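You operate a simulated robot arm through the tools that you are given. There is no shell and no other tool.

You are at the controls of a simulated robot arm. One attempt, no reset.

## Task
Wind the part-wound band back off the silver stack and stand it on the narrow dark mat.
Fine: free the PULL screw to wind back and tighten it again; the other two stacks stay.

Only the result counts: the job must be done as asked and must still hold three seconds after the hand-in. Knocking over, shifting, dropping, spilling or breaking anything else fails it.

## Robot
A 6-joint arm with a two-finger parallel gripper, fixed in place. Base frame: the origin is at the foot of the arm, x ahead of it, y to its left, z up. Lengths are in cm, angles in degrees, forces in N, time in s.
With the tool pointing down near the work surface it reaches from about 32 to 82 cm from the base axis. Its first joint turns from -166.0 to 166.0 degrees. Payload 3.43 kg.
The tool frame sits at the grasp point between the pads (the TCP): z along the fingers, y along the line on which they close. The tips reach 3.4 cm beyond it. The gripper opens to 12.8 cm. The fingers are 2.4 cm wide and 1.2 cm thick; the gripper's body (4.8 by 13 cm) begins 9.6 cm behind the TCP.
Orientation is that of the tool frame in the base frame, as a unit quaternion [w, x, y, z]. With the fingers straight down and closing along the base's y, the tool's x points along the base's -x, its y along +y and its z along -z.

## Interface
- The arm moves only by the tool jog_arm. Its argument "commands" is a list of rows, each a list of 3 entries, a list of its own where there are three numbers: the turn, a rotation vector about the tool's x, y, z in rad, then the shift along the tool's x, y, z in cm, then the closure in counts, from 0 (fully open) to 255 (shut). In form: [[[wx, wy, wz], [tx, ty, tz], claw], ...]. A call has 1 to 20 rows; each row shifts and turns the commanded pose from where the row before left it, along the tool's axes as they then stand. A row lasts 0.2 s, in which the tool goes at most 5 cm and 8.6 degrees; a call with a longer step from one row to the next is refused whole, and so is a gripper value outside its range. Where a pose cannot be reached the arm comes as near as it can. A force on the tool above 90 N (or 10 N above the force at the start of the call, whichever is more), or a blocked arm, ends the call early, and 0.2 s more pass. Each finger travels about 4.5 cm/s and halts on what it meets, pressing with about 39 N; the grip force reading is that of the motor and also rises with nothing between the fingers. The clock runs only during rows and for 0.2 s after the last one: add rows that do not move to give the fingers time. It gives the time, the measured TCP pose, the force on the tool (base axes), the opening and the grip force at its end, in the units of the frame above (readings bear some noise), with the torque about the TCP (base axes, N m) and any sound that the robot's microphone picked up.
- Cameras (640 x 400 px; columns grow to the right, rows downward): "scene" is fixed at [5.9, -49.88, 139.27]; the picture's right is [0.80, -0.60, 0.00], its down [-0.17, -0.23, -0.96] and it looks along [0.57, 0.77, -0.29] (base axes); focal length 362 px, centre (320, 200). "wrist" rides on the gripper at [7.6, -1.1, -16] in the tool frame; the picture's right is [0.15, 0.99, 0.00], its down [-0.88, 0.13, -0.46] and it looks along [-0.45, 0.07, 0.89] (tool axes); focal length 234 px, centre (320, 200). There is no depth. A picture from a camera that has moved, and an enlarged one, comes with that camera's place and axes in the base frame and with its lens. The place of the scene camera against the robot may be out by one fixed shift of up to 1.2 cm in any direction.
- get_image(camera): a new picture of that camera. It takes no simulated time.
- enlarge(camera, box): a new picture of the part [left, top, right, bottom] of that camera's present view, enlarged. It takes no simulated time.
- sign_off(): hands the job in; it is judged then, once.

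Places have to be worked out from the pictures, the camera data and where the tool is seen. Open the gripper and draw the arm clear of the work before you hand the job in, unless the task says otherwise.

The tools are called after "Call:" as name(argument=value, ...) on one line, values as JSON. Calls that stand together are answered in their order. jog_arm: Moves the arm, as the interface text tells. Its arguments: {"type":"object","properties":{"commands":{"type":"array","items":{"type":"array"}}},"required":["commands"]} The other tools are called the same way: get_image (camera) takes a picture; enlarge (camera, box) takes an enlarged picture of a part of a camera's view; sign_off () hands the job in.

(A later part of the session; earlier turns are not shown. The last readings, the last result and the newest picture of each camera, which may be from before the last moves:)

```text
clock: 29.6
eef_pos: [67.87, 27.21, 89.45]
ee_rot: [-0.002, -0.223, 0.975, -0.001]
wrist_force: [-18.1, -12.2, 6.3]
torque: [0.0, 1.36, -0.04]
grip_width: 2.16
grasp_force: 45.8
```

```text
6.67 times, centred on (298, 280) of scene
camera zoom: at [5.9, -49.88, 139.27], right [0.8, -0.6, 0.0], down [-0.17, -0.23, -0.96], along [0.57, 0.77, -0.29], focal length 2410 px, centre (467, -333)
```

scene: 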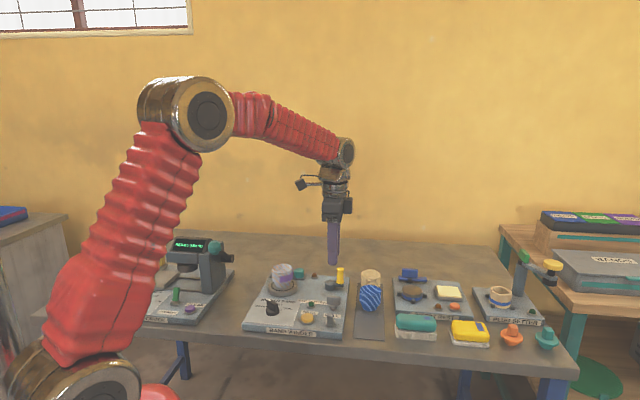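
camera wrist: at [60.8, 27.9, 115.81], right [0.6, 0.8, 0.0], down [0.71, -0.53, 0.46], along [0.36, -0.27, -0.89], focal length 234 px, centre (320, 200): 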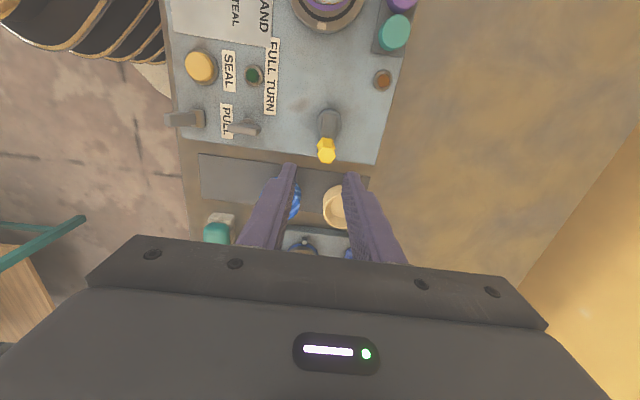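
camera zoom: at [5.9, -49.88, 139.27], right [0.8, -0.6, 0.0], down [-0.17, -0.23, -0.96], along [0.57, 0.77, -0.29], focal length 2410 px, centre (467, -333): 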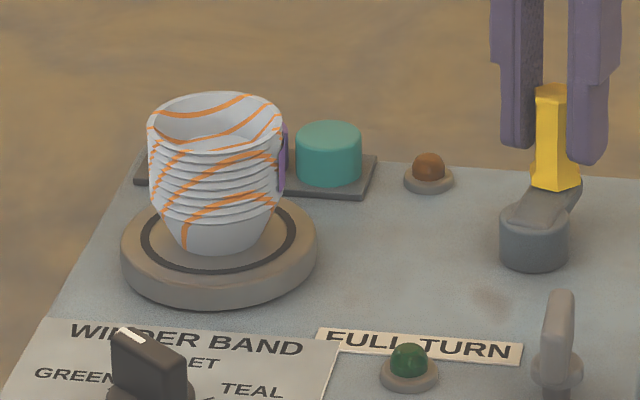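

About 70° turned so far, and only a sliver of violet remains visible on the right. The readings fit a pivot of (65.3,25.93) with radius 2.98. I'll correct for the small offset and continue counter-clockwise.

Call:
jog_arm(commands=[[[0, 0, 0], [0.13, -0.27, 0], 255], [[0, 0, -0.13], [0.025, 0.386, 0], 255], [[0, 0, -0.13], [0.025, 0.386, 0], 255], [[0, 0, -0.13], [0.025, 0.386, 0], 255], [[0, 0, -0.13], [0.025, 0.386, 0], 255], [[0, 0, -0.13], [0.025, 0.386, 0], 255], [[0, 0, -0.13], [0.025, 0.386, 0], 255], [[0, 0, 0], [0, 0, 0], 255]])

Call:
enlarge(camera="scene", box=[250, 250, 346, 310])

Call:
get_image(camera="wrist")

```text
clock: 31.4
eef_pos: [66.21, 28.46, 89.36]
ee_rot: [-0.001, -0.577, 0.816, 0.0]
wrist_force: [-9.0, -28.0, -1.0]
torque: [-1.29, -0.38, 0.0]
grip_width: 2.14
grasp_force: 45.2
```

```text
6.67 times, centred on (298, 280) of scene
camera zoom: at [5.9, -49.88, 139.27], right [0.8, -0.6, 0.0], down [-0.17, -0.23, -0.96], along [0.57, 0.77, -0.29], focal length 2410 px, centre (467, -333)
```

zoom: 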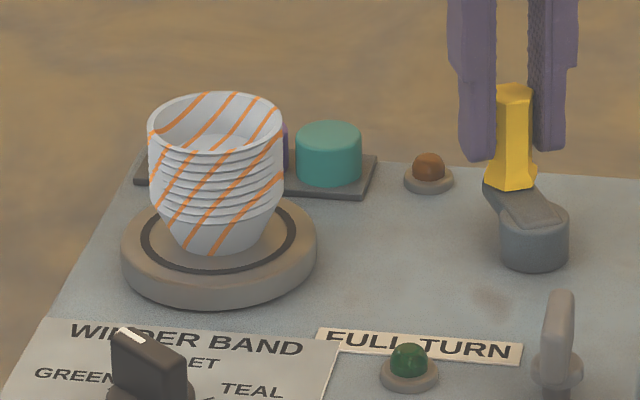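

```text
taken
camera wrist: at [64.85, 21.18, 105.32], right [-0.98, 0.19, 0.0], down [0.17, 0.87, 0.45], along [0.09, 0.45, -0.89], focal length 234 px, centre (320, 200)
```

wrist: 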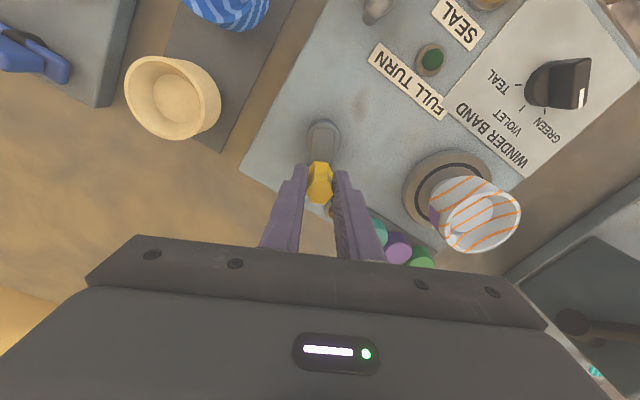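

The violet is gone from the front, but the wrist view still shows some on the stack's right-rear side. I'll zoom in there to see what remains.

Call:
enlarge(camera="wrist", box=[380, 140, 540, 240])

```text
4.00 times, centred on (460, 190) of wrist
camera zoom: at [64.85, 21.18, 105.32], right [-0.98, 0.19, 0.0], down [0.17, 0.87, 0.45], along [0.09, 0.45, -0.89], focal length 937 px, centre (-240, 240)
```

zoom: 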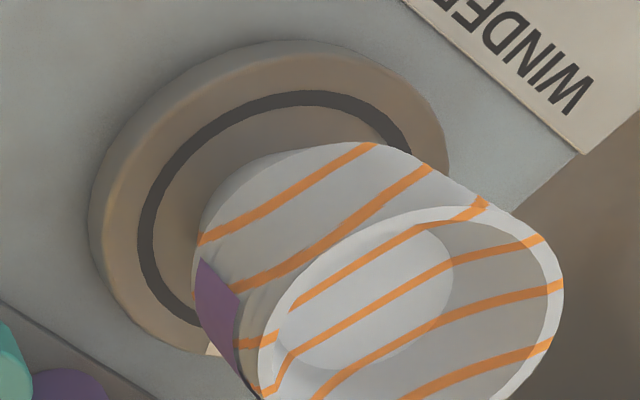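

The band's free edge is now at the right rear and the rest continues toward the back. I'll refine the pivot to (65.47,25.75) with r=2.8, relieve the radial load, and keep winding back another 45°.

Call:
jog_arm(commands=[[[0, 0, 0], [0.25, 0, 0], 255], [[0, 0, -0.13], [0.05, 0.36, 0], 255], [[0, 0, -0.13], [0.05, 0.36, 0], 255], [[0, 0, -0.13], [0.05, 0.36, 0], 255], [[0, 0, -0.13], [0.05, 0.36, 0], 255], [[0, 0, -0.13], [0.05, 0.36, 0], 255], [[0, 0, -0.13], [0.05, 0.36, 0], 255], [[0, 0, 0], [0, 0, 0], 255]])

Call:
enlarge(camera="scene", box=[250, 250, 346, 310])

Call:
get_image(camera="wrist")

```text
clock: 33.2
eef_pos: [64.04, 28.23, 89.27]
ee_rot: [0.0, 0.845, -0.535, 0.0]
wrist_force: [-1.1, 4.9, -10.7]
torque: [0.74, -0.52, 0.03]
grip_width: 2.13
grasp_force: 45.2
```

```text
6.67 times, centred on (298, 280) of scene
camera zoom: at [5.9, -49.88, 139.27], right [0.8, -0.6, 0.0], down [-0.17, -0.23, -0.96], along [0.57, 0.77, -0.29], focal length 2410 px, centre (467, -333)
```

zoom: 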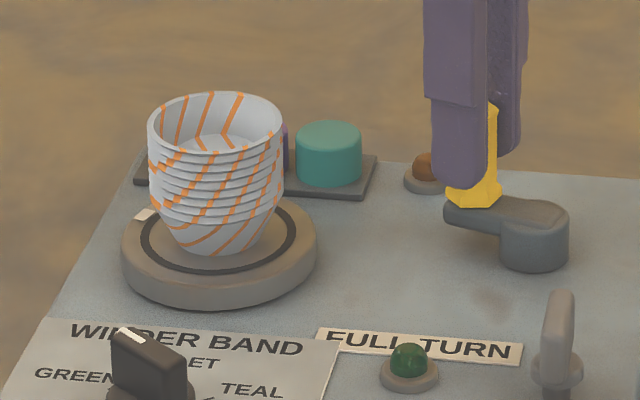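

```text
taken
camera wrist: at [68.36, 22.04, 105.3], right [-0.83, -0.55, 0.0], down [-0.49, 0.74, 0.46], along [-0.25, 0.38, -0.89], focal length 234 px, centre (320, 200)
```

wrist: 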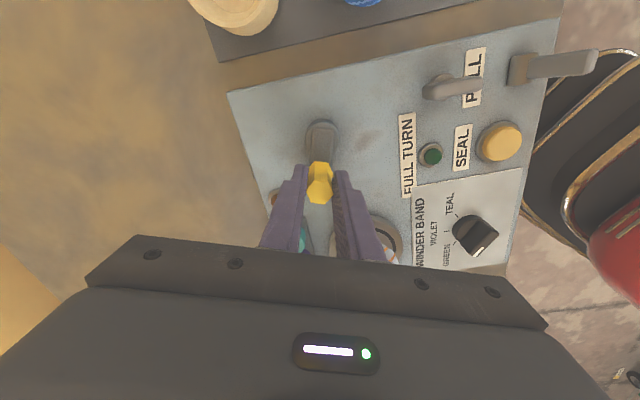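

The mark is now at the left rear after about 163° of turning, and no violet shows from the front. I'll turn a further 22° gently, watching for a stop.

Call:
jog_arm(commands=[[[0, 0, -0.13], [0.05, 0.36, 0], 255], [[0, 0, -0.13], [0.05, 0.36, 0], 255], [[0, 0, -0.13], [0.05, 0.36, 0], 255], [[0, 0, 0], [0, 0, 0], 255]])

Call:
enlarge(camera="scene", box=[250, 250, 346, 310])

Call:
get_image(camera="wrist")

```text
clock: 34.2
eef_pos: [63.17, 27.55, 89.47]
ee_rot: [0.0, 0.932, -0.362, 0.0]
wrist_force: [-8.3, 5.7, -7.7]
torque: [0.67, -0.2, 0.01]
grip_width: 2.17
grasp_force: 44.5
```

```text
6.67 times, centred on (298, 280) of scene
camera zoom: at [5.9, -49.88, 139.27], right [0.8, -0.6, 0.0], down [-0.17, -0.23, -0.96], along [0.57, 0.77, -0.29], focal length 2410 px, centre (467, -333)
```

zoom: 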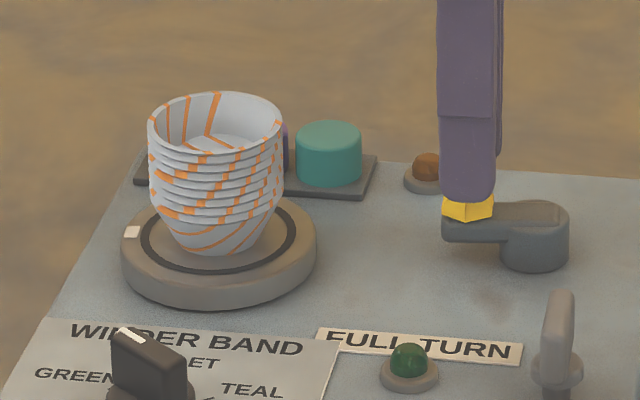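

```text
taken
camera wrist: at [69.62, 23.4, 105.3], right [-0.56, -0.83, 0.0], down [-0.74, 0.5, 0.46], along [-0.38, 0.25, -0.89], focal length 234 px, centre (320, 200)
```

wrist: 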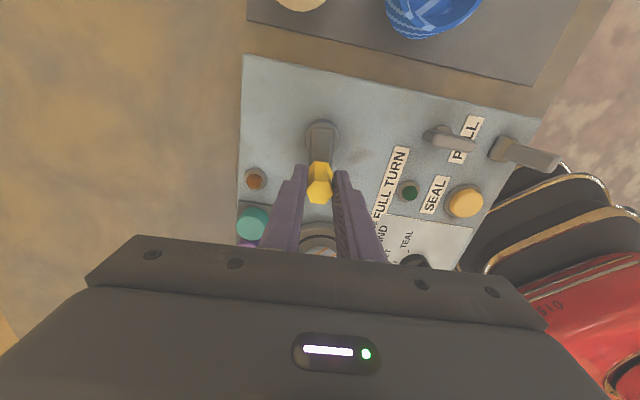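

The mark is now almost at panel-left, about 185° in total, with no stop yet. The free edge should be near the back where the spool is, so I'll continue three small steps and check again.

Call:
jog_arm(commands=[[[0, 0, -0.1], [0.04, 0.277, 0], 255], [[0, 0, -0.1], [0.04, 0.277, 0], 255], [[0, 0, -0.1], [0.04, 0.277, 0], 255], [[0, 0, 0], [0, 0, 0], 255]])

Call:
enlarge(camera="scene", box=[250, 250, 346, 310])

Call:
get_image(camera="wrist")

```text
clock: 35.2
eef_pos: [62.89, 26.86, 89.35]
ee_rot: [0.0, 0.976, -0.219, -0.001]
wrist_force: [-13.3, 5.4, -9.6]
torque: [0.8, -0.13, 0.0]
grip_width: 2.14
grasp_force: 44.9
```

```text
6.67 times, centred on (298, 280) of scene
camera zoom: at [5.9, -49.88, 139.27], right [0.8, -0.6, 0.0], down [-0.17, -0.23, -0.96], along [0.57, 0.77, -0.29], focal length 2410 px, centre (467, -333)
```

zoom: 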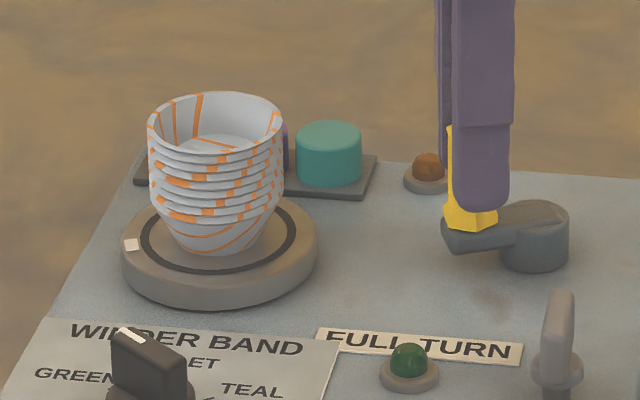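

```text
taken
camera wrist: at [70.19, 24.74, 105.3], right [-0.29, -0.96, 0.0], down [-0.85, 0.26, 0.46], along [-0.44, 0.13, -0.89], focal length 234 px, centre (320, 200)
```

wrist: 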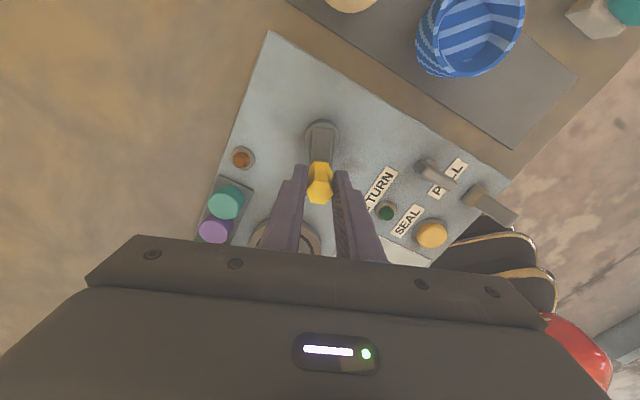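

About 200° turned with no stop felt, and the front is clean. I'll release the handle, lift, and move behind the stack to see whether any violet remains on its back.

Call:
jog_arm(commands=[[[0, 0, 0], [0, 0, 0], 200], [[0, 0, 0], [0, 0, 0], 175], [[0, 0, 0], [0, 0, 0], 175], [[0, 0, 0], [0, 0, -3], 175], [[0, 0, 0], [0, 0, -4], 175], [[0, 0, 0], [0, 0, -4], 175], [[0, 0, 0], [-3.93, -2.35, 0], 175], [[0, 0, 0], [-3.93, -2.35, 0], 175], [[0, 0, 0], [-3.93, -2.35, 0], 175], [[0, 0, 0], [-3.93, -2.35, 0], 175], [[0, 0, 0], [0, 0, 0], 175]])

Call:
get_image(camera="wrist")

Call:
enlarge(camera="scene", box=[250, 250, 346, 310])

```text
clock: 37.6
eef_pos: [52.71, 42.05, 100.46]
ee_rot: [0.0, 0.976, -0.219, -0.001]
wrist_force: [0.0, 0.2, -0.6]
torque: [-0.01, 0.02, -0.01]
grip_width: 4.04
grasp_force: 0.0
```

```text
taken
camera wrist: at [60.13, 39.89, 116.3], right [-0.29, -0.96, 0.0], down [-0.85, 0.26, 0.46], along [-0.44, 0.13, -0.89], focal length 234 px, centre (320, 200)
```

wrist: 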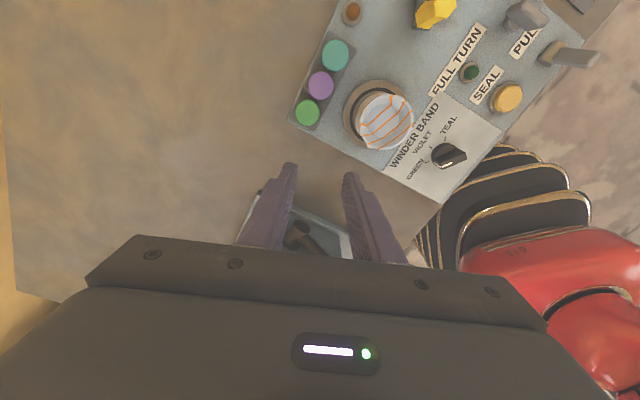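

```text
6.67 times, centred on (298, 280) of scene
camera zoom: at [5.9, -49.88, 139.27], right [0.8, -0.6, 0.0], down [-0.17, -0.23, -0.96], along [0.57, 0.77, -0.29], focal length 2410 px, centre (467, -333)
```

zoom: 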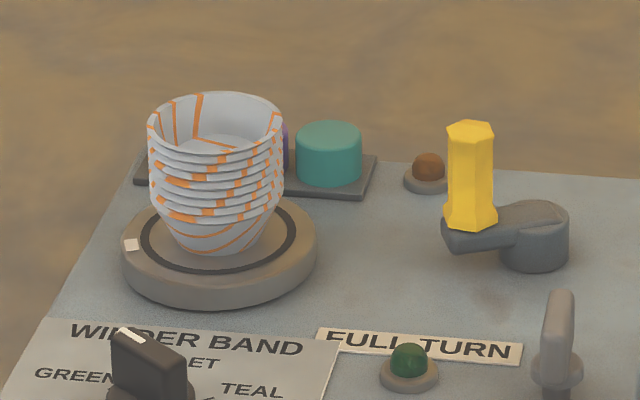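

Call:
enlarge(camera="wrist", box=[320, 60, 448, 140])

```text
5.00 times, centred on (384, 100) of wrist
camera zoom: at [60.13, 39.89, 116.3], right [-0.29, -0.96, 0.0], down [-0.85, 0.26, 0.46], along [-0.44, 0.13, -0.89], focal length 1171 px, centre (0, 700)
```

zoom: 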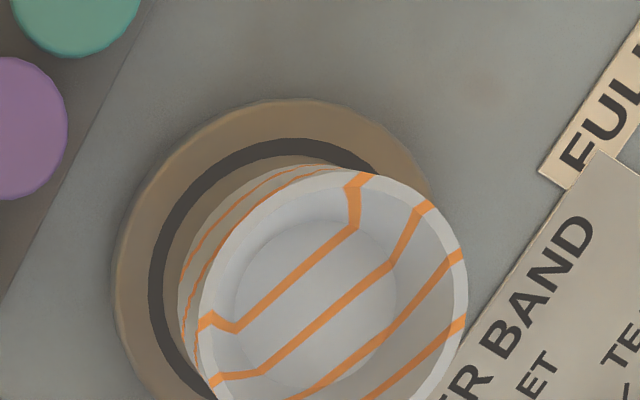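

From the right rear no violet is visible on the stack. I'll shift left so the camera looks from the left rear too, staying high and clear of the bowl former.

Call:
jog_arm(commands=[[[0, 0, 0], [-3.6, -0.5, -0.8], 175], [[0, 0, 0], [-3.6, -0.5, -0.8], 175], [[0, 0, 0], [0, 0, 0], 175]])

Call:
get_image(camera="wrist")

Call:
enlarge(camera="wrist", box=[340, 20, 468, 100])

```text
clock: 38.4
eef_pos: [46.61, 46.1, 101.99]
ee_rot: [0.001, 0.976, -0.219, 0.0]
wrist_force: [1.0, -0.1, -0.5]
torque: [-0.01, 0.01, -0.03]
grip_width: 4.04
grasp_force: 0.0
```

```text
taken
camera wrist: at [53.97, 43.9, 117.91], right [-0.29, -0.96, 0.0], down [-0.85, 0.26, 0.46], along [-0.44, 0.13, -0.89], focal length 234 px, centre (320, 200)
```

wrist: 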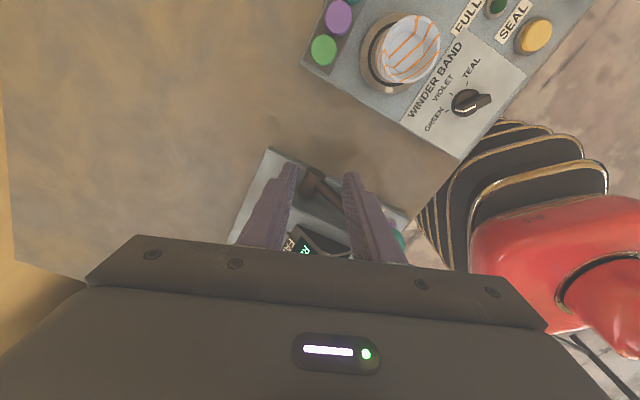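

```text
5.00 times, centred on (404, 60) of wrist
camera zoom: at [53.97, 43.9, 117.91], right [-0.29, -0.96, 0.0], down [-0.85, 0.26, 0.46], along [-0.44, 0.13, -0.89], focal length 1171 px, centre (-100, 900)
```

zoom: 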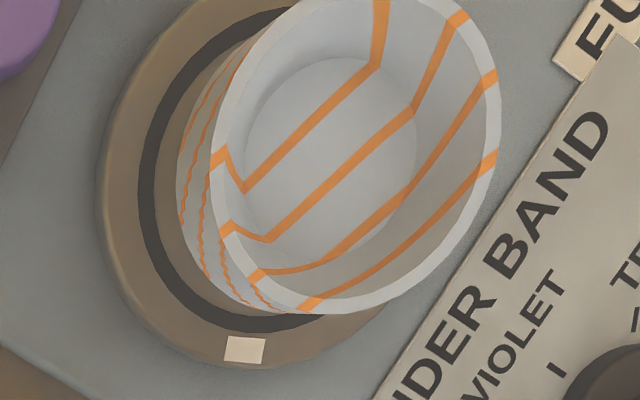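

No violet is left on any side, so the band is fully wound back. Next I'll tighten the PULL screw: fly back above its axis at about (59.3,16.7) at safe height and yaw so the fingers straddle the wing, which now runs along the panel's depth.

Call:
jog_arm(commands=[[[0, 0, 0], [3.433, 3.026, 0], 175], [[0, 0, 0], [3.433, 3.026, 0], 175], [[0, 0, 0], [3.433, 3.026, 0], 175], [[0, 0, 0], [3.433, 3.026, 0], 175], [[0, 0, 0], [3.433, 3.026, 0], 175], [[0, 0, 0], [3.433, 3.026, 0], 175], [[0, 0, 0], [3.433, 3.026, 0], 175], [[0, 0, 0], [0, 0, 0], 175]])

Call:
jog_arm(commands=[[[0, 0, 0.1368], [0, 0, 0], 175], [[0, 0, 0.1368], [0, 0, 0], 175], [[0, 0, 0.1368], [0, 0, 0], 175], [[0, 0, 0.1368], [0, 0, 0], 175], [[0, 0, 0.1368], [0, 0, 0], 175], [[0, 0, 0.1368], [0, 0, 0], 175], [[0, 0, 0.1368], [0, 0, 0], 175], [[0, 0, 0.1368], [0, 0, 0], 175], [[0, 0, 0.1368], [0, 0, 0], 175], [[0, 0, 0.1368], [0, 0, 0], 175], [[0, 0, 0.1368], [0, 0, 0], 175], [[0, 0, 0.1368], [0, 0, 0], 175], [[0, 0, 0.1368], [0, 0, 0], 175], [[0, 0, 0.1368], [0, 0, 0], 175], [[0, 0, 0], [0, 0, 0], 175]])

Call:
enlarge(camera="wrist", box=[240, 120, 400, 220])

```text
clock: 40.2
eef_pos: [59.14, 16.45, 102.07]
ee_rot: [-0.001, 0.976, -0.219, 0.0]
wrist_force: [-0.4, 0.6, 0.8]
torque: [0.02, 0.0, 0.02]
grip_width: 4.03
grasp_force: 0.0
```

```text
clock: 43.4
eef_pos: [59.07, 16.56, 102.21]
ee_rot: [0.0, -0.381, 0.925, 0.0]
wrist_force: [0.5, 0.3, -0.1]
torque: [0.02, 0.03, -0.02]
grip_width: 4.02
grasp_force: 0.0
```

```text
4.00 times, centred on (320, 170) of wrist
camera zoom: at [54.66, 10.52, 117.92], right [-0.8, 0.6, 0.0], down [0.53, 0.71, 0.46], along [0.27, 0.36, -0.89], focal length 937 px, centre (320, 320)
```

zoom: 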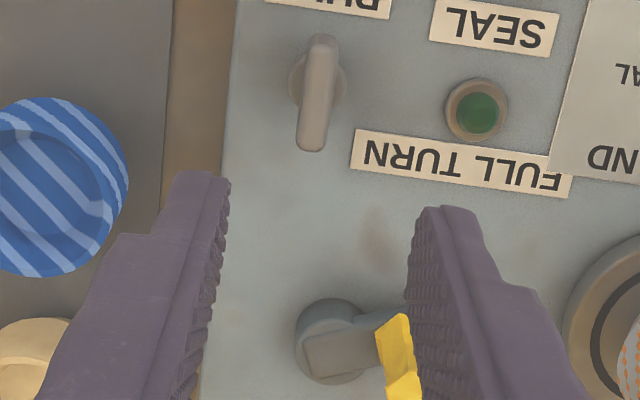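

The wing is in view just ahead of the TCP, with no obstacles around it. I'll adjust by 0.25 cm and descend to the earlier grip height of z≈88.

Call:
jog_arm(commands=[[[0, 0, 0], [-0.25, -0.08, 3.8], 175], [[0, 0, 0], [0, 0, 3.8], 175], [[0, 0, 0], [0, 0, 3.6], 175], [[0, 0, 0], [0, 0, 0], 175]])

Call:
enlarge(camera="wrist", box=[240, 120, 400, 220])

```text
clock: 44.4
eef_pos: [59.53, 16.61, 90.73]
ee_rot: [0.0, -0.382, 0.924, 0.0]
wrist_force: [-0.2, -0.8, 0.6]
torque: [-0.01, 0.01, -0.01]
grip_width: 4.03
grasp_force: 0.0
```

```text
4.00 times, centred on (320, 170) of wrist
camera zoom: at [54.92, 10.61, 106.61], right [-0.8, 0.6, 0.0], down [0.53, 0.71, 0.46], along [0.27, 0.37, -0.89], focal length 937 px, centre (320, 320)
```

zoom: 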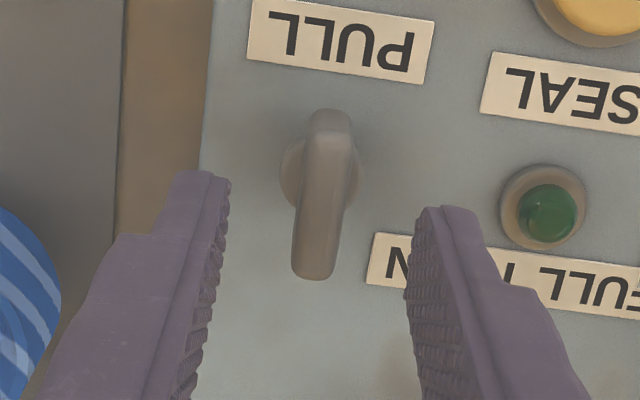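

The wing is exactly centred between the fingers. I'll lower 2.7 cm and close on it.

Call:
jog_arm(commands=[[[0, 0, 0], [0, 0, 2.7], 175], [[0, 0, 0], [0, 0, 0], 175], [[0, 0, 0], [0, 0, 0], 255], [[0, 0, 0], [0, 0, 0], 255], [[0, 0, 0], [0, 0, 0], 255], [[0, 0, 0], [0, 0, 0], 255]])

Call:
enlarge(camera="wrist", box=[240, 120, 400, 220])

```text
clock: 45.8
eef_pos: [59.5, 16.74, 88.21]
ee_rot: [-0.002, -0.382, 0.924, 0.0]
wrist_force: [-6.4, 7.2, -1.0]
torque: [0.1, 0.16, -0.03]
grip_width: 1.11
grasp_force: 44.6
```

```text
4.00 times, centred on (320, 170) of wrist
camera zoom: at [54.93, 10.65, 103.94], right [-0.8, 0.6, 0.0], down [0.53, 0.71, 0.45], along [0.27, 0.37, -0.89], focal length 937 px, centre (320, 320)
```

zoom: 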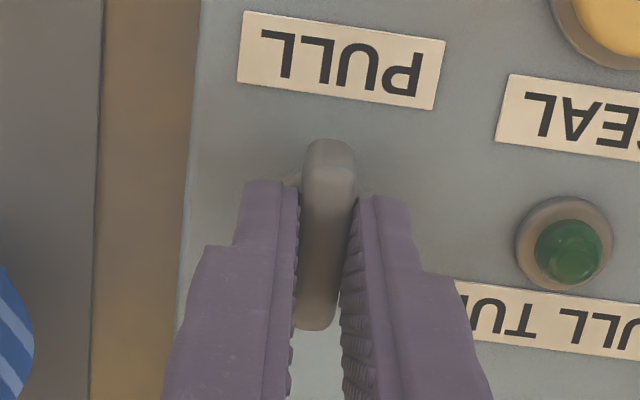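

The wing is gripped at 1.11 cm. I'll turn clockwise to tighten, first about 60°.

Call:
jog_arm(commands=[[[0, 0, 0.13], [0, 0, 0], 255], [[0, 0, 0.13], [0, 0, 0], 255], [[0, 0, 0.13], [0, 0, 0], 255], [[0, 0, 0.13], [0, 0, 0], 255], [[0, 0, 0.13], [0, 0, 0], 255], [[0, 0, 0.13], [0, 0, 0], 255], [[0, 0, 0.13], [0, 0, 0], 255], [[0, 0, 0.13], [0, 0, 0], 255], [[0, 0, 0], [0, 0, 0], 255]])

Call:
enlarge(camera="wrist", box=[240, 120, 400, 220])

```text
clock: 47.8
eef_pos: [59.5, 16.77, 88.02]
ee_rot: [-0.002, 0.129, 0.992, -0.001]
wrist_force: [-0.9, 7.4, -23.4]
torque: [0.5, 0.98, 0.03]
grip_width: 1.09
grasp_force: 44.7
```

```text
4.00 times, centred on (320, 170) of wrist
camera zoom: at [51.9, 17.65, 103.95], right [0.11, 0.99, 0.0], down [0.89, -0.1, 0.45], along [0.45, -0.05, -0.89], focal length 937 px, centre (320, 320)
```

zoom: 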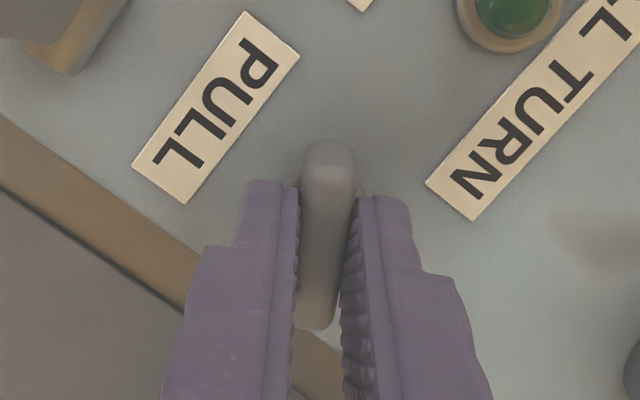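

The wing has followed about 60° clockwise and is drawing the tool down slightly, as a tightening screw would. I'll follow it down a little and turn the remaining 30° or so until it stops.

Call:
jog_arm(commands=[[[0, 0, 0.0], [0, 0, 0.15], 255], [[0, 0, 0.13], [0, 0, 0], 255], [[0, 0, 0.13], [0, 0, 0], 255], [[0, 0, 0.13], [0, 0, 0], 255], [[0, 0, 0.13], [0, 0, 0], 255], [[0, 0, 0.05], [0, 0, 0], 255], [[0, 0, 0], [0, 0, 0], 255]])

Call:
enlarge(camera="wrist", box=[240, 120, 400, 220])

```text
clock: 49.4
eef_pos: [59.42, 16.64, 87.98]
ee_rot: [0.002, 0.401, 0.916, 0.0]
wrist_force: [-7.9, 5.0, 8.4]
torque: [-0.69, -0.03, 1.11]
grip_width: 1.13
grasp_force: 45.4
```

```text
4.00 times, centred on (320, 170) of wrist
camera zoom: at [53.49, 21.6, 103.93], right [0.63, 0.78, 0.0], down [0.69, -0.56, 0.46], along [0.36, -0.29, -0.89], focal length 937 px, centre (320, 320)
```

zoom: 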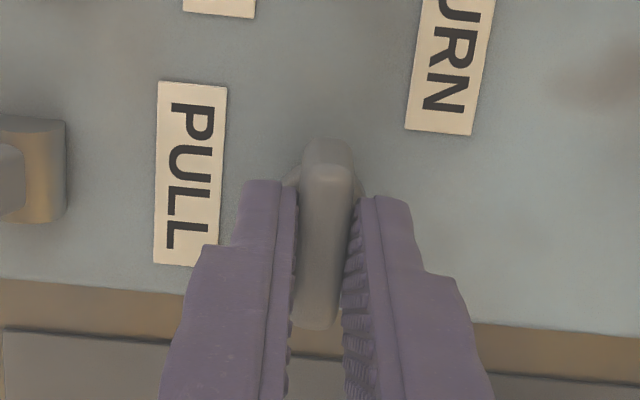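

The torque of 1.11 N·m against the clockwise stop, back at the wing's original angle, shows the screw is tight again. I'll open, lift off, then check the pictures.

Call:
jog_arm(commands=[[[0, 0, 0], [0, 0, 0], 200], [[0, 0, 0], [0, 0, 0], 175], [[0, 0, 0], [0, 0, 0], 175], [[0, 0, 0], [0, 0, -4], 175], [[0, 0, 0], [0, 0, -4], 175], [[0, 0, 0], [0, 0, -4], 175], [[0, 0, 0], [0, 0, 0], 175]])

Call:
enlarge(camera="scene", box=[230, 240, 390, 340])

Call:
get_image(camera="wrist")

```text
clock: 51.0
eef_pos: [59.43, 16.63, 100.04]
ee_rot: [0.0, 0.401, 0.916, 0.0]
wrist_force: [-0.2, 0.1, -0.1]
torque: [0.03, 0.01, -0.01]
grip_width: 4.01
grasp_force: 0.1
```

```text
4.00 times, centred on (310, 290) of scene
camera zoom: at [5.9, -49.88, 139.27], right [0.8, -0.6, 0.0], down [-0.17, -0.23, -0.96], along [0.57, 0.77, -0.29], focal length 1446 px, centre (360, -160)
```

zoom: 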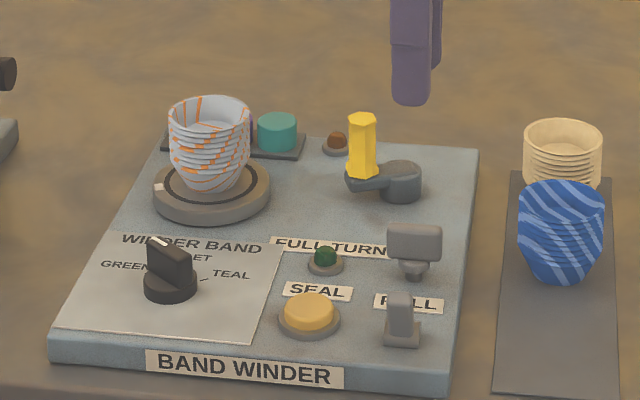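

```text
taken
camera wrist: at [53.54, 21.58, 115.9], right [0.63, 0.78, 0.0], down [0.69, -0.56, 0.46], along [0.35, -0.29, -0.89], focal length 234 px, centre (320, 200)
```

wrist: 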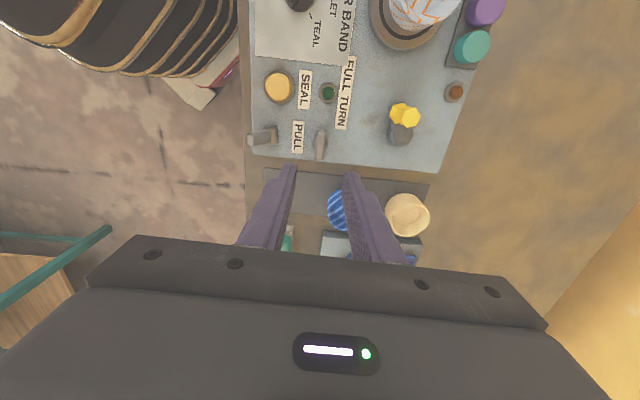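

The wing is back at its original angle and the stack shows no violet. Before lifting the stack I'll survey the mat: move over its free front part near (63.4,7.4) and yaw to +45°.

Call:
jog_arm(commands=[[[0, 0, 0], [-3.16, -1.113, 0], 175], [[0, 0, 0], [-3.16, -1.113, 0], 175], [[0, 0, 0], [-3.16, -1.113, 0], 175], [[0, 0, -0.1343], [0, 0, 0], 175], [[0, 0, -0.1343], [0, 0, 0], 175], [[0, 0, -0.1343], [0, 0, 0], 175], [[0, 0, -0.1343], [0, 0, 0], 175], [[0, 0, -0.1343], [0, 0, 0], 175], [[0, 0, -0.1343], [0, 0, 0], 175], [[0, 0, -0.1343], [0, 0, 0], 175], [[0, 0, -0.1343], [0, 0, 0], 175], [[0, 0, -0.1343], [0, 0, 0], 120], [[0, 0, -0.1343], [0, 0, 0], 80], [[0, 0, -0.1343], [0, 0, 0], 80], [[0, 0, -0.1343], [0, 0, 0], 80], [[0, 0, 0], [0, 0, 0], 80]])

Call:
get_image(camera="wrist")

Call:
enlarge(camera="wrist", box=[240, 90, 400, 190])

```text
clock: 54.4
eef_pos: [63.43, 7.38, 99.96]
ee_rot: [0.0, -0.383, 0.924, 0.0]
wrist_force: [-0.3, -0.1, -0.6]
torque: [-0.01, 0.02, -0.01]
grip_width: 8.77
grasp_force: 0.1
```

```text
taken
camera wrist: at [58.89, 1.39, 115.87], right [-0.8, 0.6, 0.0], down [0.53, 0.72, 0.46], along [0.27, 0.37, -0.89], focal length 234 px, centre (320, 200)
```

wrist: 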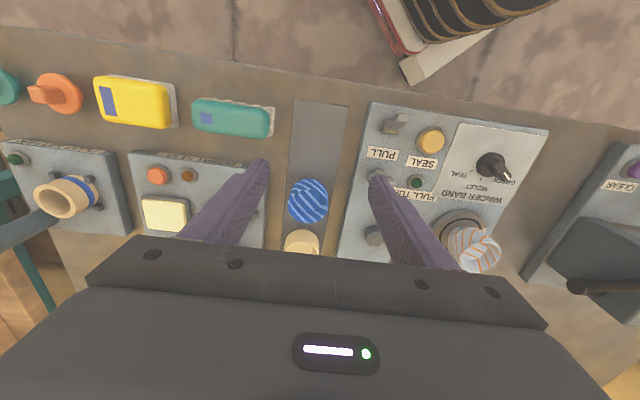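

```text
4.00 times, centred on (320, 140) of wrist
camera zoom: at [58.89, 1.39, 115.87], right [-0.8, 0.6, 0.0], down [0.53, 0.72, 0.46], along [0.27, 0.37, -0.89], focal length 937 px, centre (320, 440)
```

zoom: 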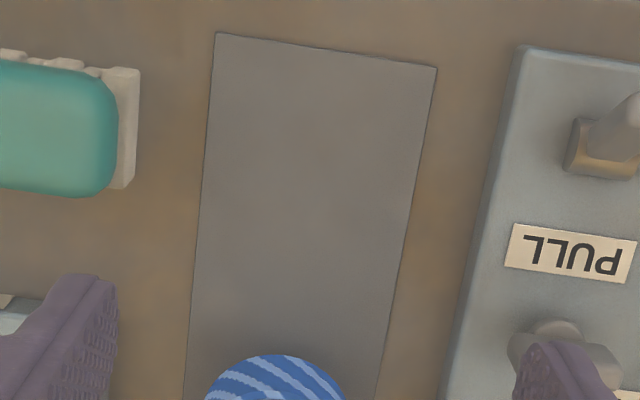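

The mat's front edge is centred near (60.3,3.85) with a width of 7.8 cm, and the blue stack's near rim starts about 9.6 cm back from that edge. The target for the silver stack is about (63.5,7.0), with free room on both sides for the fingers. I'll go over the silver stack near (53.4,33.6) and verify its centre.

Call:
jog_arm(commands=[[[0, 0, 0], [-1.908, 4.272, 0], 80], [[0, 0, 0], [-1.908, 4.272, 0], 80], [[0, 0, 0], [-1.908, 4.272, 0], 80], [[0, 0, 0], [-1.908, 4.272, 0], 80], [[0, 0, 0], [-1.908, 4.272, 0], 80], [[0, 0, 0], [-1.908, 4.272, 0], 80], [[0, 0, 0], [0, 0, 0], 80]])

Call:
get_image(camera="wrist")

Call:
enlarge(camera="wrist", box=[240, 110, 400, 210])

```text
clock: 56.0
eef_pos: [53.27, 33.67, 100.11]
ee_rot: [0.0, -0.382, 0.924, 0.001]
wrist_force: [-0.9, 0.2, 0.8]
torque: [0.0, 0.02, -0.03]
grip_width: 8.79
grasp_force: 0.0
```

```text
taken
camera wrist: at [48.81, 27.65, 116.0], right [-0.8, 0.6, 0.0], down [0.53, 0.71, 0.46], along [0.27, 0.37, -0.89], focal length 234 px, centre (320, 200)
```

wrist: 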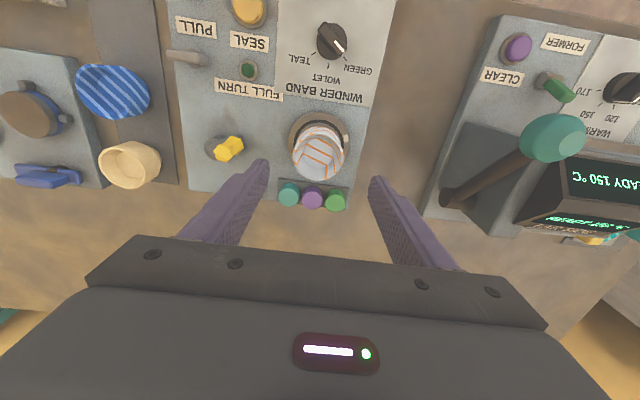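

```text
4.00 times, centred on (320, 160) of wrist
camera zoom: at [48.81, 27.65, 116.0], right [-0.8, 0.6, 0.0], down [0.53, 0.71, 0.46], along [0.27, 0.37, -0.89], focal length 937 px, centre (320, 360)
```

zoom: 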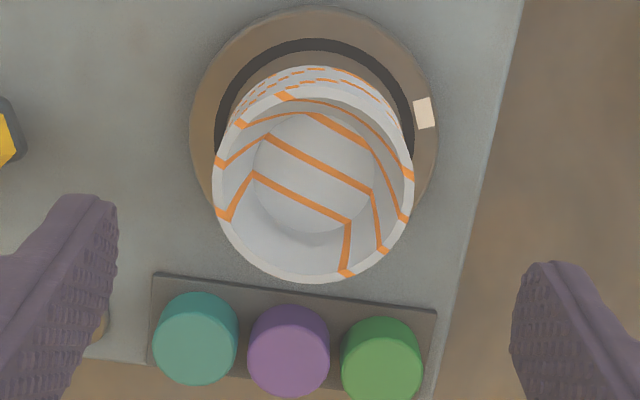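

The rim centre is within 0.25 cm of the TCP axis, its diameter is 5.8 cm, and the finger paths are clear of the spools and turntable rim. I'll trim the offset and descend to z≈89.3.

Call:
jog_arm(commands=[[[0, 0, 0], [-0.2, -0.13, 3.0], 80], [[0, 0, 0], [0, 0, 3.0], 80], [[0, 0, 0], [0, 0, 2.5], 80], [[0, 0, 0], [0, 0, 2.3], 80], [[0, 0, 0], [0, 0, 0], 80]])

Call:
get_image(camera="wrist")

Call:
enlarge(camera="scene", box=[240, 245, 336, 305])

```text
clock: 57.2
eef_pos: [53.51, 33.77, 89.29]
ee_rot: [0.0, -0.381, 0.925, 0.0]
wrist_force: [-0.1, 0.1, -0.4]
torque: [0.0, 0.03, -0.01]
grip_width: 8.77
grasp_force: 0.0
```

```text
taken
camera wrist: at [49.12, 27.73, 105.11], right [-0.8, 0.6, 0.0], down [0.53, 0.71, 0.46], along [0.27, 0.37, -0.89], focal length 234 px, centre (320, 200)
```

wrist: 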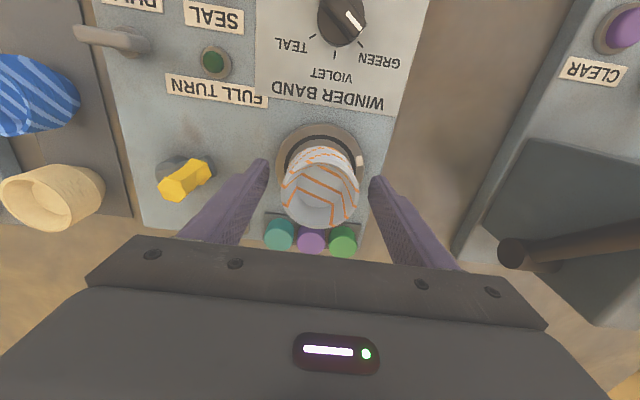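

```text
6.67 times, centred on (288, 275) of scene
camera zoom: at [5.9, -49.88, 139.27], right [0.8, -0.6, 0.0], down [-0.17, -0.23, -0.96], along [0.57, 0.77, -0.29], focal length 2410 px, centre (533, -300)
```

zoom: 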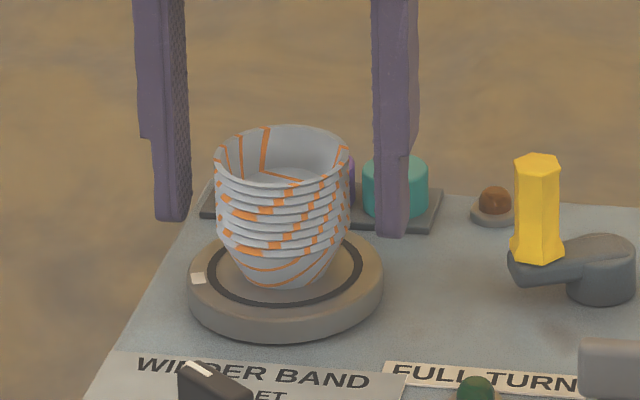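

The stack is centred between the fingers, with the tips just below the lowest rim. I'll close on it and confirm the grip.

Call:
jog_arm(commands=[[[0, 0, 0], [0, 0, 0], 110], [[0, 0, 0], [0, 0, 0], 130], [[0, 0, 0], [0, 0, 0], 155], [[0, 0, 0], [0, 0, 0], 155], [[0, 0, 0], [0, 0, 0], 155], [[0, 0, 0], [0, 0, 0], 155]])

Call:
enlarge(camera="scene", box=[240, 245, 336, 305])

Call:
enlarge(camera="wrist", box=[240, 130, 400, 230])

```text
clock: 58.6
eef_pos: [53.53, 33.78, 89.34]
ee_rot: [0.0, -0.382, 0.924, 0.0]
wrist_force: [0.0, -0.4, 0.6]
torque: [-0.08, -0.06, 0.01]
grip_width: 5.69
grasp_force: 38.8
```

```text
6.67 times, centred on (288, 275) of scene
camera zoom: at [5.9, -49.88, 139.27], right [0.8, -0.6, 0.0], down [-0.17, -0.23, -0.96], along [0.57, 0.77, -0.29], focal length 2410 px, centre (533, -300)
```

zoom: 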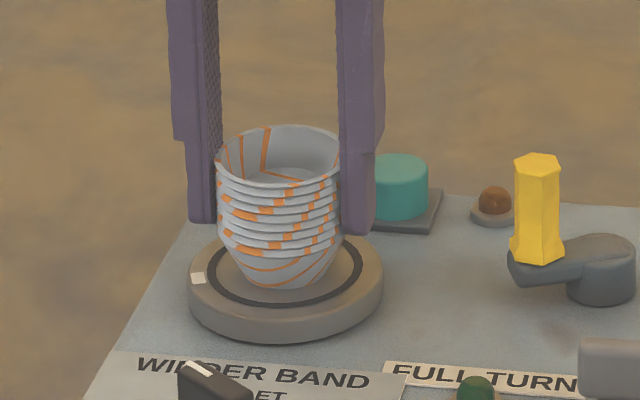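

```text
4.00 times, centred on (320, 180) of wrist
camera zoom: at [49.11, 27.73, 105.15], right [-0.8, 0.6, 0.0], down [0.53, 0.71, 0.46], along [0.27, 0.37, -0.89], focal length 937 px, centre (320, 280)
```

zoom: 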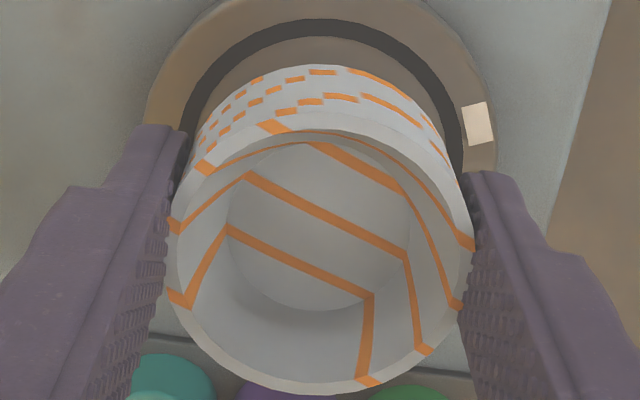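

The grip reads 5.69 cm with 38.8 N, holding the rims evenly. I'll lift slowly and check that the whole stack comes.

Call:
jog_arm(commands=[[[0, 0, 0], [0, 0, -0.5], 155], [[0, 0, 0], [0, 0, -0.7], 155], [[0, 0, 0], [0, 0, -1.3], 155], [[0, 0, 0], [0, 0, 0], 155]])

Call:
enlarge(camera="scene", box=[240, 245, 336, 305])

```text
clock: 59.6
eef_pos: [53.51, 33.66, 91.71]
ee_rot: [0.001, -0.383, 0.924, 0.0]
wrist_force: [0.1, -0.4, -1.3]
torque: [-0.03, -0.03, -0.01]
grip_width: 5.72
grasp_force: 39.1
```

```text
6.67 times, centred on (288, 275) of scene
camera zoom: at [5.9, -49.88, 139.27], right [0.8, -0.6, 0.0], down [-0.17, -0.23, -0.96], along [0.57, 0.77, -0.29], focal length 2410 px, centre (533, -300)
```

zoom: 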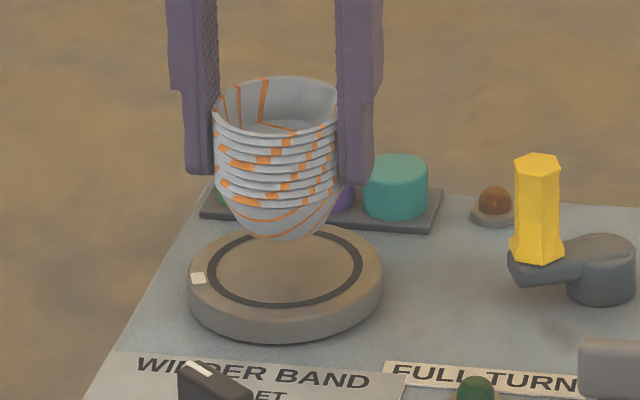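

The whole stack came up cleanly. I'll raise it well clear and carry it smoothly over to above the mat's free front part.

Call:
jog_arm(commands=[[[0, 0, 0], [0, 0, -1.5], 155], [[0, 0, 0], [0, 0, -2.5], 155], [[0, 0, 0], [0, 0, -2.5], 155], [[0, 0, 0], [0, 0, -1.0], 155], [[0, 0, 0], [0.6, -1.3, 0], 155], [[0, 0, 0], [1.178, -2.588, 0], 155], [[0, 0, 0], [1.178, -2.588, 0], 155], [[0, 0, 0], [1.178, -2.588, 0], 155], [[0, 0, 0], [1.178, -2.588, 0], 155], [[0, 0, 0], [1.178, -2.588, 0], 155], [[0, 0, 0], [1.178, -2.588, 0], 155], [[0, 0, 0], [1.178, -2.588, 0], 155], [[0, 0, 0], [1.178, -2.588, 0], 155], [[0, 0, 0], [1.178, -2.588, 0], 155], [[0, 0, 0], [0.6, -1.3, 0], 155], [[0, 0, 0], [0, 0, 0], 155]])

Call:
get_image(camera="wrist")

Call:
enlarge(camera="scene", box=[300, 220, 460, 350])

```text
clock: 63.0
eef_pos: [63.68, 7.02, 99.24]
ee_rot: [0.0, -0.382, 0.924, 0.0]
wrist_force: [0.2, 0.4, -2.0]
torque: [0.02, 0.02, -0.03]
grip_width: 5.71
grasp_force: 39.5
```

```text
taken
camera wrist: at [59.13, 0.98, 115.08], right [-0.8, 0.6, 0.0], down [0.53, 0.71, 0.46], along [0.27, 0.37, -0.89], focal length 234 px, centre (320, 200)
```

wrist: 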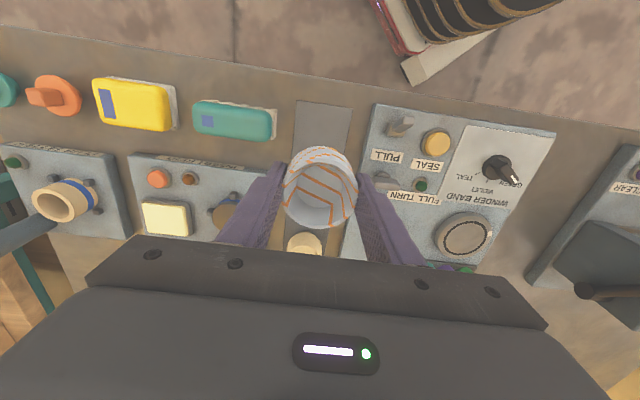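

```text
3.08 times, centred on (380, 285) of scene
camera zoom: at [5.9, -49.88, 139.27], right [0.8, -0.6, 0.0], down [-0.17, -0.23, -0.96], along [0.57, 0.77, -0.29], focal length 1112 px, centre (135, -62)
```

zoom: 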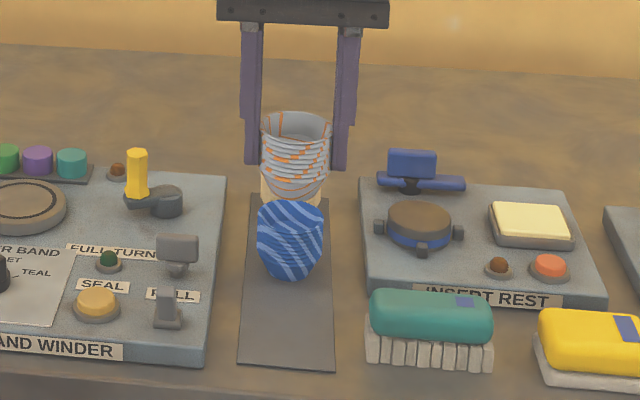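

The stack hangs centred over the mat's front part at about 4.6 cm from its front edge and nearly on its midline. I'll descend to a couple of centimetres above the mat and check.

Call:
jog_arm(commands=[[[0, 0, 0], [0, 0, 2], 155], [[0, 0, 0], [0, 0, 3], 155], [[0, 0, 0], [0, 0, 3], 155], [[0, 0, 0], [0, 0, 2], 155], [[0, 0, 0], [0, 0, 1.2], 155], [[0, 0, 0], [0, 0, 0], 155]])

Call:
get_image(camera="wrist")

Call:
enlarge(camera="scene", box=[320, 250, 432, 320])

```text
clock: 64.4
eef_pos: [63.67, 7.05, 87.96]
ee_rot: [0.0, -0.382, 0.924, 0.0]
wrist_force: [0.2, 0.5, -0.6]
torque: [0.01, 0.0, -0.03]
grip_width: 5.73
grasp_force: 38.7
```

```text
taken
camera wrist: at [59.11, 1.04, 103.92], right [-0.8, 0.6, 0.0], down [0.53, 0.71, 0.46], along [0.27, 0.37, -0.89], focal length 234 px, centre (320, 200)
```

wrist: 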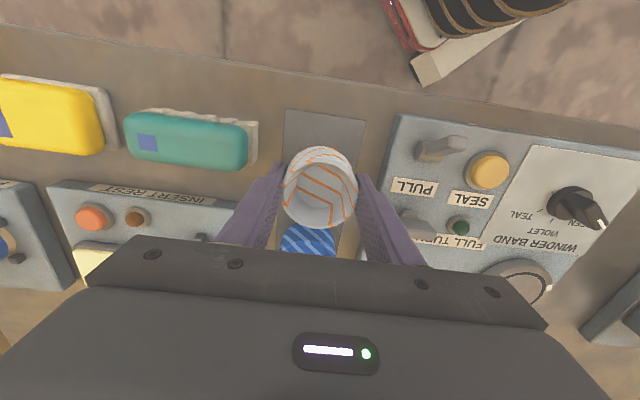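

```text
5.71 times, centred on (376, 285) of scene
camera zoom: at [5.9, -49.88, 139.27], right [0.8, -0.6, 0.0], down [-0.17, -0.23, -0.96], along [0.57, 0.77, -0.29], focal length 2066 px, centre (0, -286)
```

zoom: 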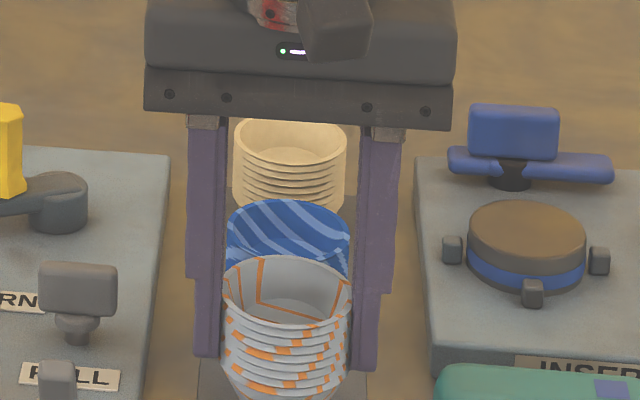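

Still clear of everything. I'll lower slowly now, watching the vertical force for contact with the mat.

Call:
jog_arm(commands=[[[0, 0, 0], [0, 0, 0.6], 155], [[0, 0, 0], [0, 0, 0.6], 155], [[0, 0, 0], [0, 0, 0.4], 155], [[0, 0, 0], [0, 0, 0], 155]])

Call:
enlarge(camera="scene", box=[320, 275, 432, 345])

```text
clock: 65.4
eef_pos: [63.52, 7.03, 86.36]
ee_rot: [0.0, -0.382, 0.924, 0.0]
wrist_force: [-0.2, -0.9, -1.0]
torque: [0.01, -0.03, 0.0]
grip_width: 5.71
grasp_force: 38.4
```

```text
5.71 times, centred on (376, 310) of scene
camera zoom: at [5.9, -49.88, 139.27], right [0.8, -0.6, 0.0], down [-0.17, -0.23, -0.96], along [0.57, 0.77, -0.29], focal length 2066 px, centre (0, -429)
```

zoom: 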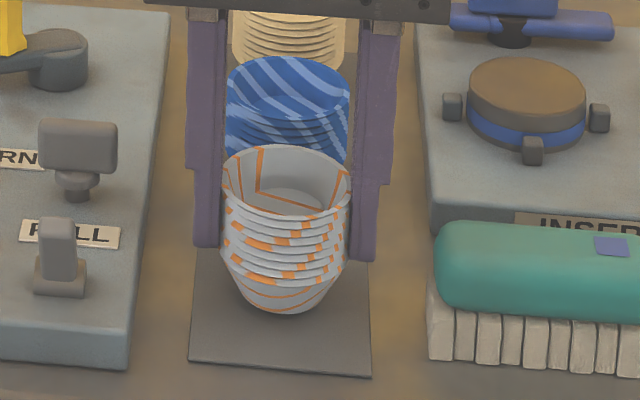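

The stack's base is just above the mat with no contact force yet. I'll continue in 0.2 cm steps.

Call:
jog_arm(commands=[[[0, 0, 0], [0, 0, 0.2], 155], [[0, 0, 0], [0, 0, 0.2], 155], [[0, 0, 0], [0, 0, 0], 155]])

```text
clock: 66.2
eef_pos: [63.54, 6.89, 86.1]
ee_rot: [-0.001, -0.382, 0.924, 0.0]
wrist_force: [-0.3, 1.1, -0.8]
torque: [-0.03, 0.03, 0.01]
grip_width: 5.71
grasp_force: 39.3
```

The force is still near zero at z≈86.1. I'll go two more small steps.

Call:
jog_arm(commands=[[[0, 0, 0], [0, 0, 0.2], 155], [[0, 0, 0], [0, 0, 0.15], 155], [[0, 0, 0], [0, 0, 0], 155]])

Call:
enlarge(camera="scene", box=[340, 290, 404, 330])

```text
clock: 67.0
eef_pos: [63.62, 7.11, 85.9]
ee_rot: [0.003, -0.383, 0.924, -0.001]
wrist_force: [-5.8, -0.6, 31.0]
torque: [0.09, 0.39, 0.29]
grip_width: 5.66
grasp_force: 39.9
```

```text
10.00 times, centred on (372, 310) of scene
camera zoom: at [5.9, -49.88, 139.27], right [0.8, -0.6, 0.0], down [-0.17, -0.23, -0.96], along [0.57, 0.77, -0.29], focal length 3615 px, centre (-200, -900)
```

zoom: 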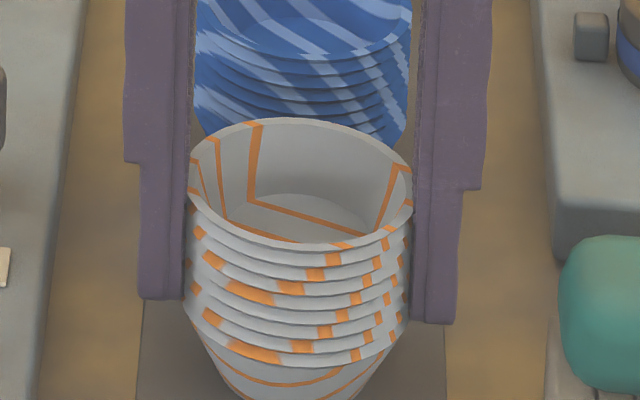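

A 31 N upward force shows the stack is standing on the mat at TCP z≈85.9. I'll ease off the pressure slightly, then open the fingers a little to release it.

Call:
jog_arm(commands=[[[0, 0, 0], [0, 0, -0.12], 155], [[0, 0, 0], [0, 0, -0.08], 155], [[0, 0, 0], [0, 0, 0], 155]])

```text
clock: 67.8
eef_pos: [63.67, 7.01, 85.89]
ee_rot: [0.001, -0.382, 0.924, 0.0]
wrist_force: [3.7, 2.9, 19.3]
torque: [0.35, -0.42, 0.04]
grip_width: 5.69
grasp_force: 39.2
```

About 19 N of pressure remains, so I'll ease up another 0.12 cm before opening.

Call:
jog_arm(commands=[[[0, 0, 0], [0, 0, -0.12], 155], [[0, 0, 0], [0, 0, 0], 155]])

```text
clock: 68.4
eef_pos: [63.5, 7.02, 85.89]
ee_rot: [-0.001, -0.381, 0.924, 0.001]
wrist_force: [3.2, 1.1, 4.0]
torque: [0.04, -0.21, -0.03]
grip_width: 5.67
grasp_force: 39.5
```

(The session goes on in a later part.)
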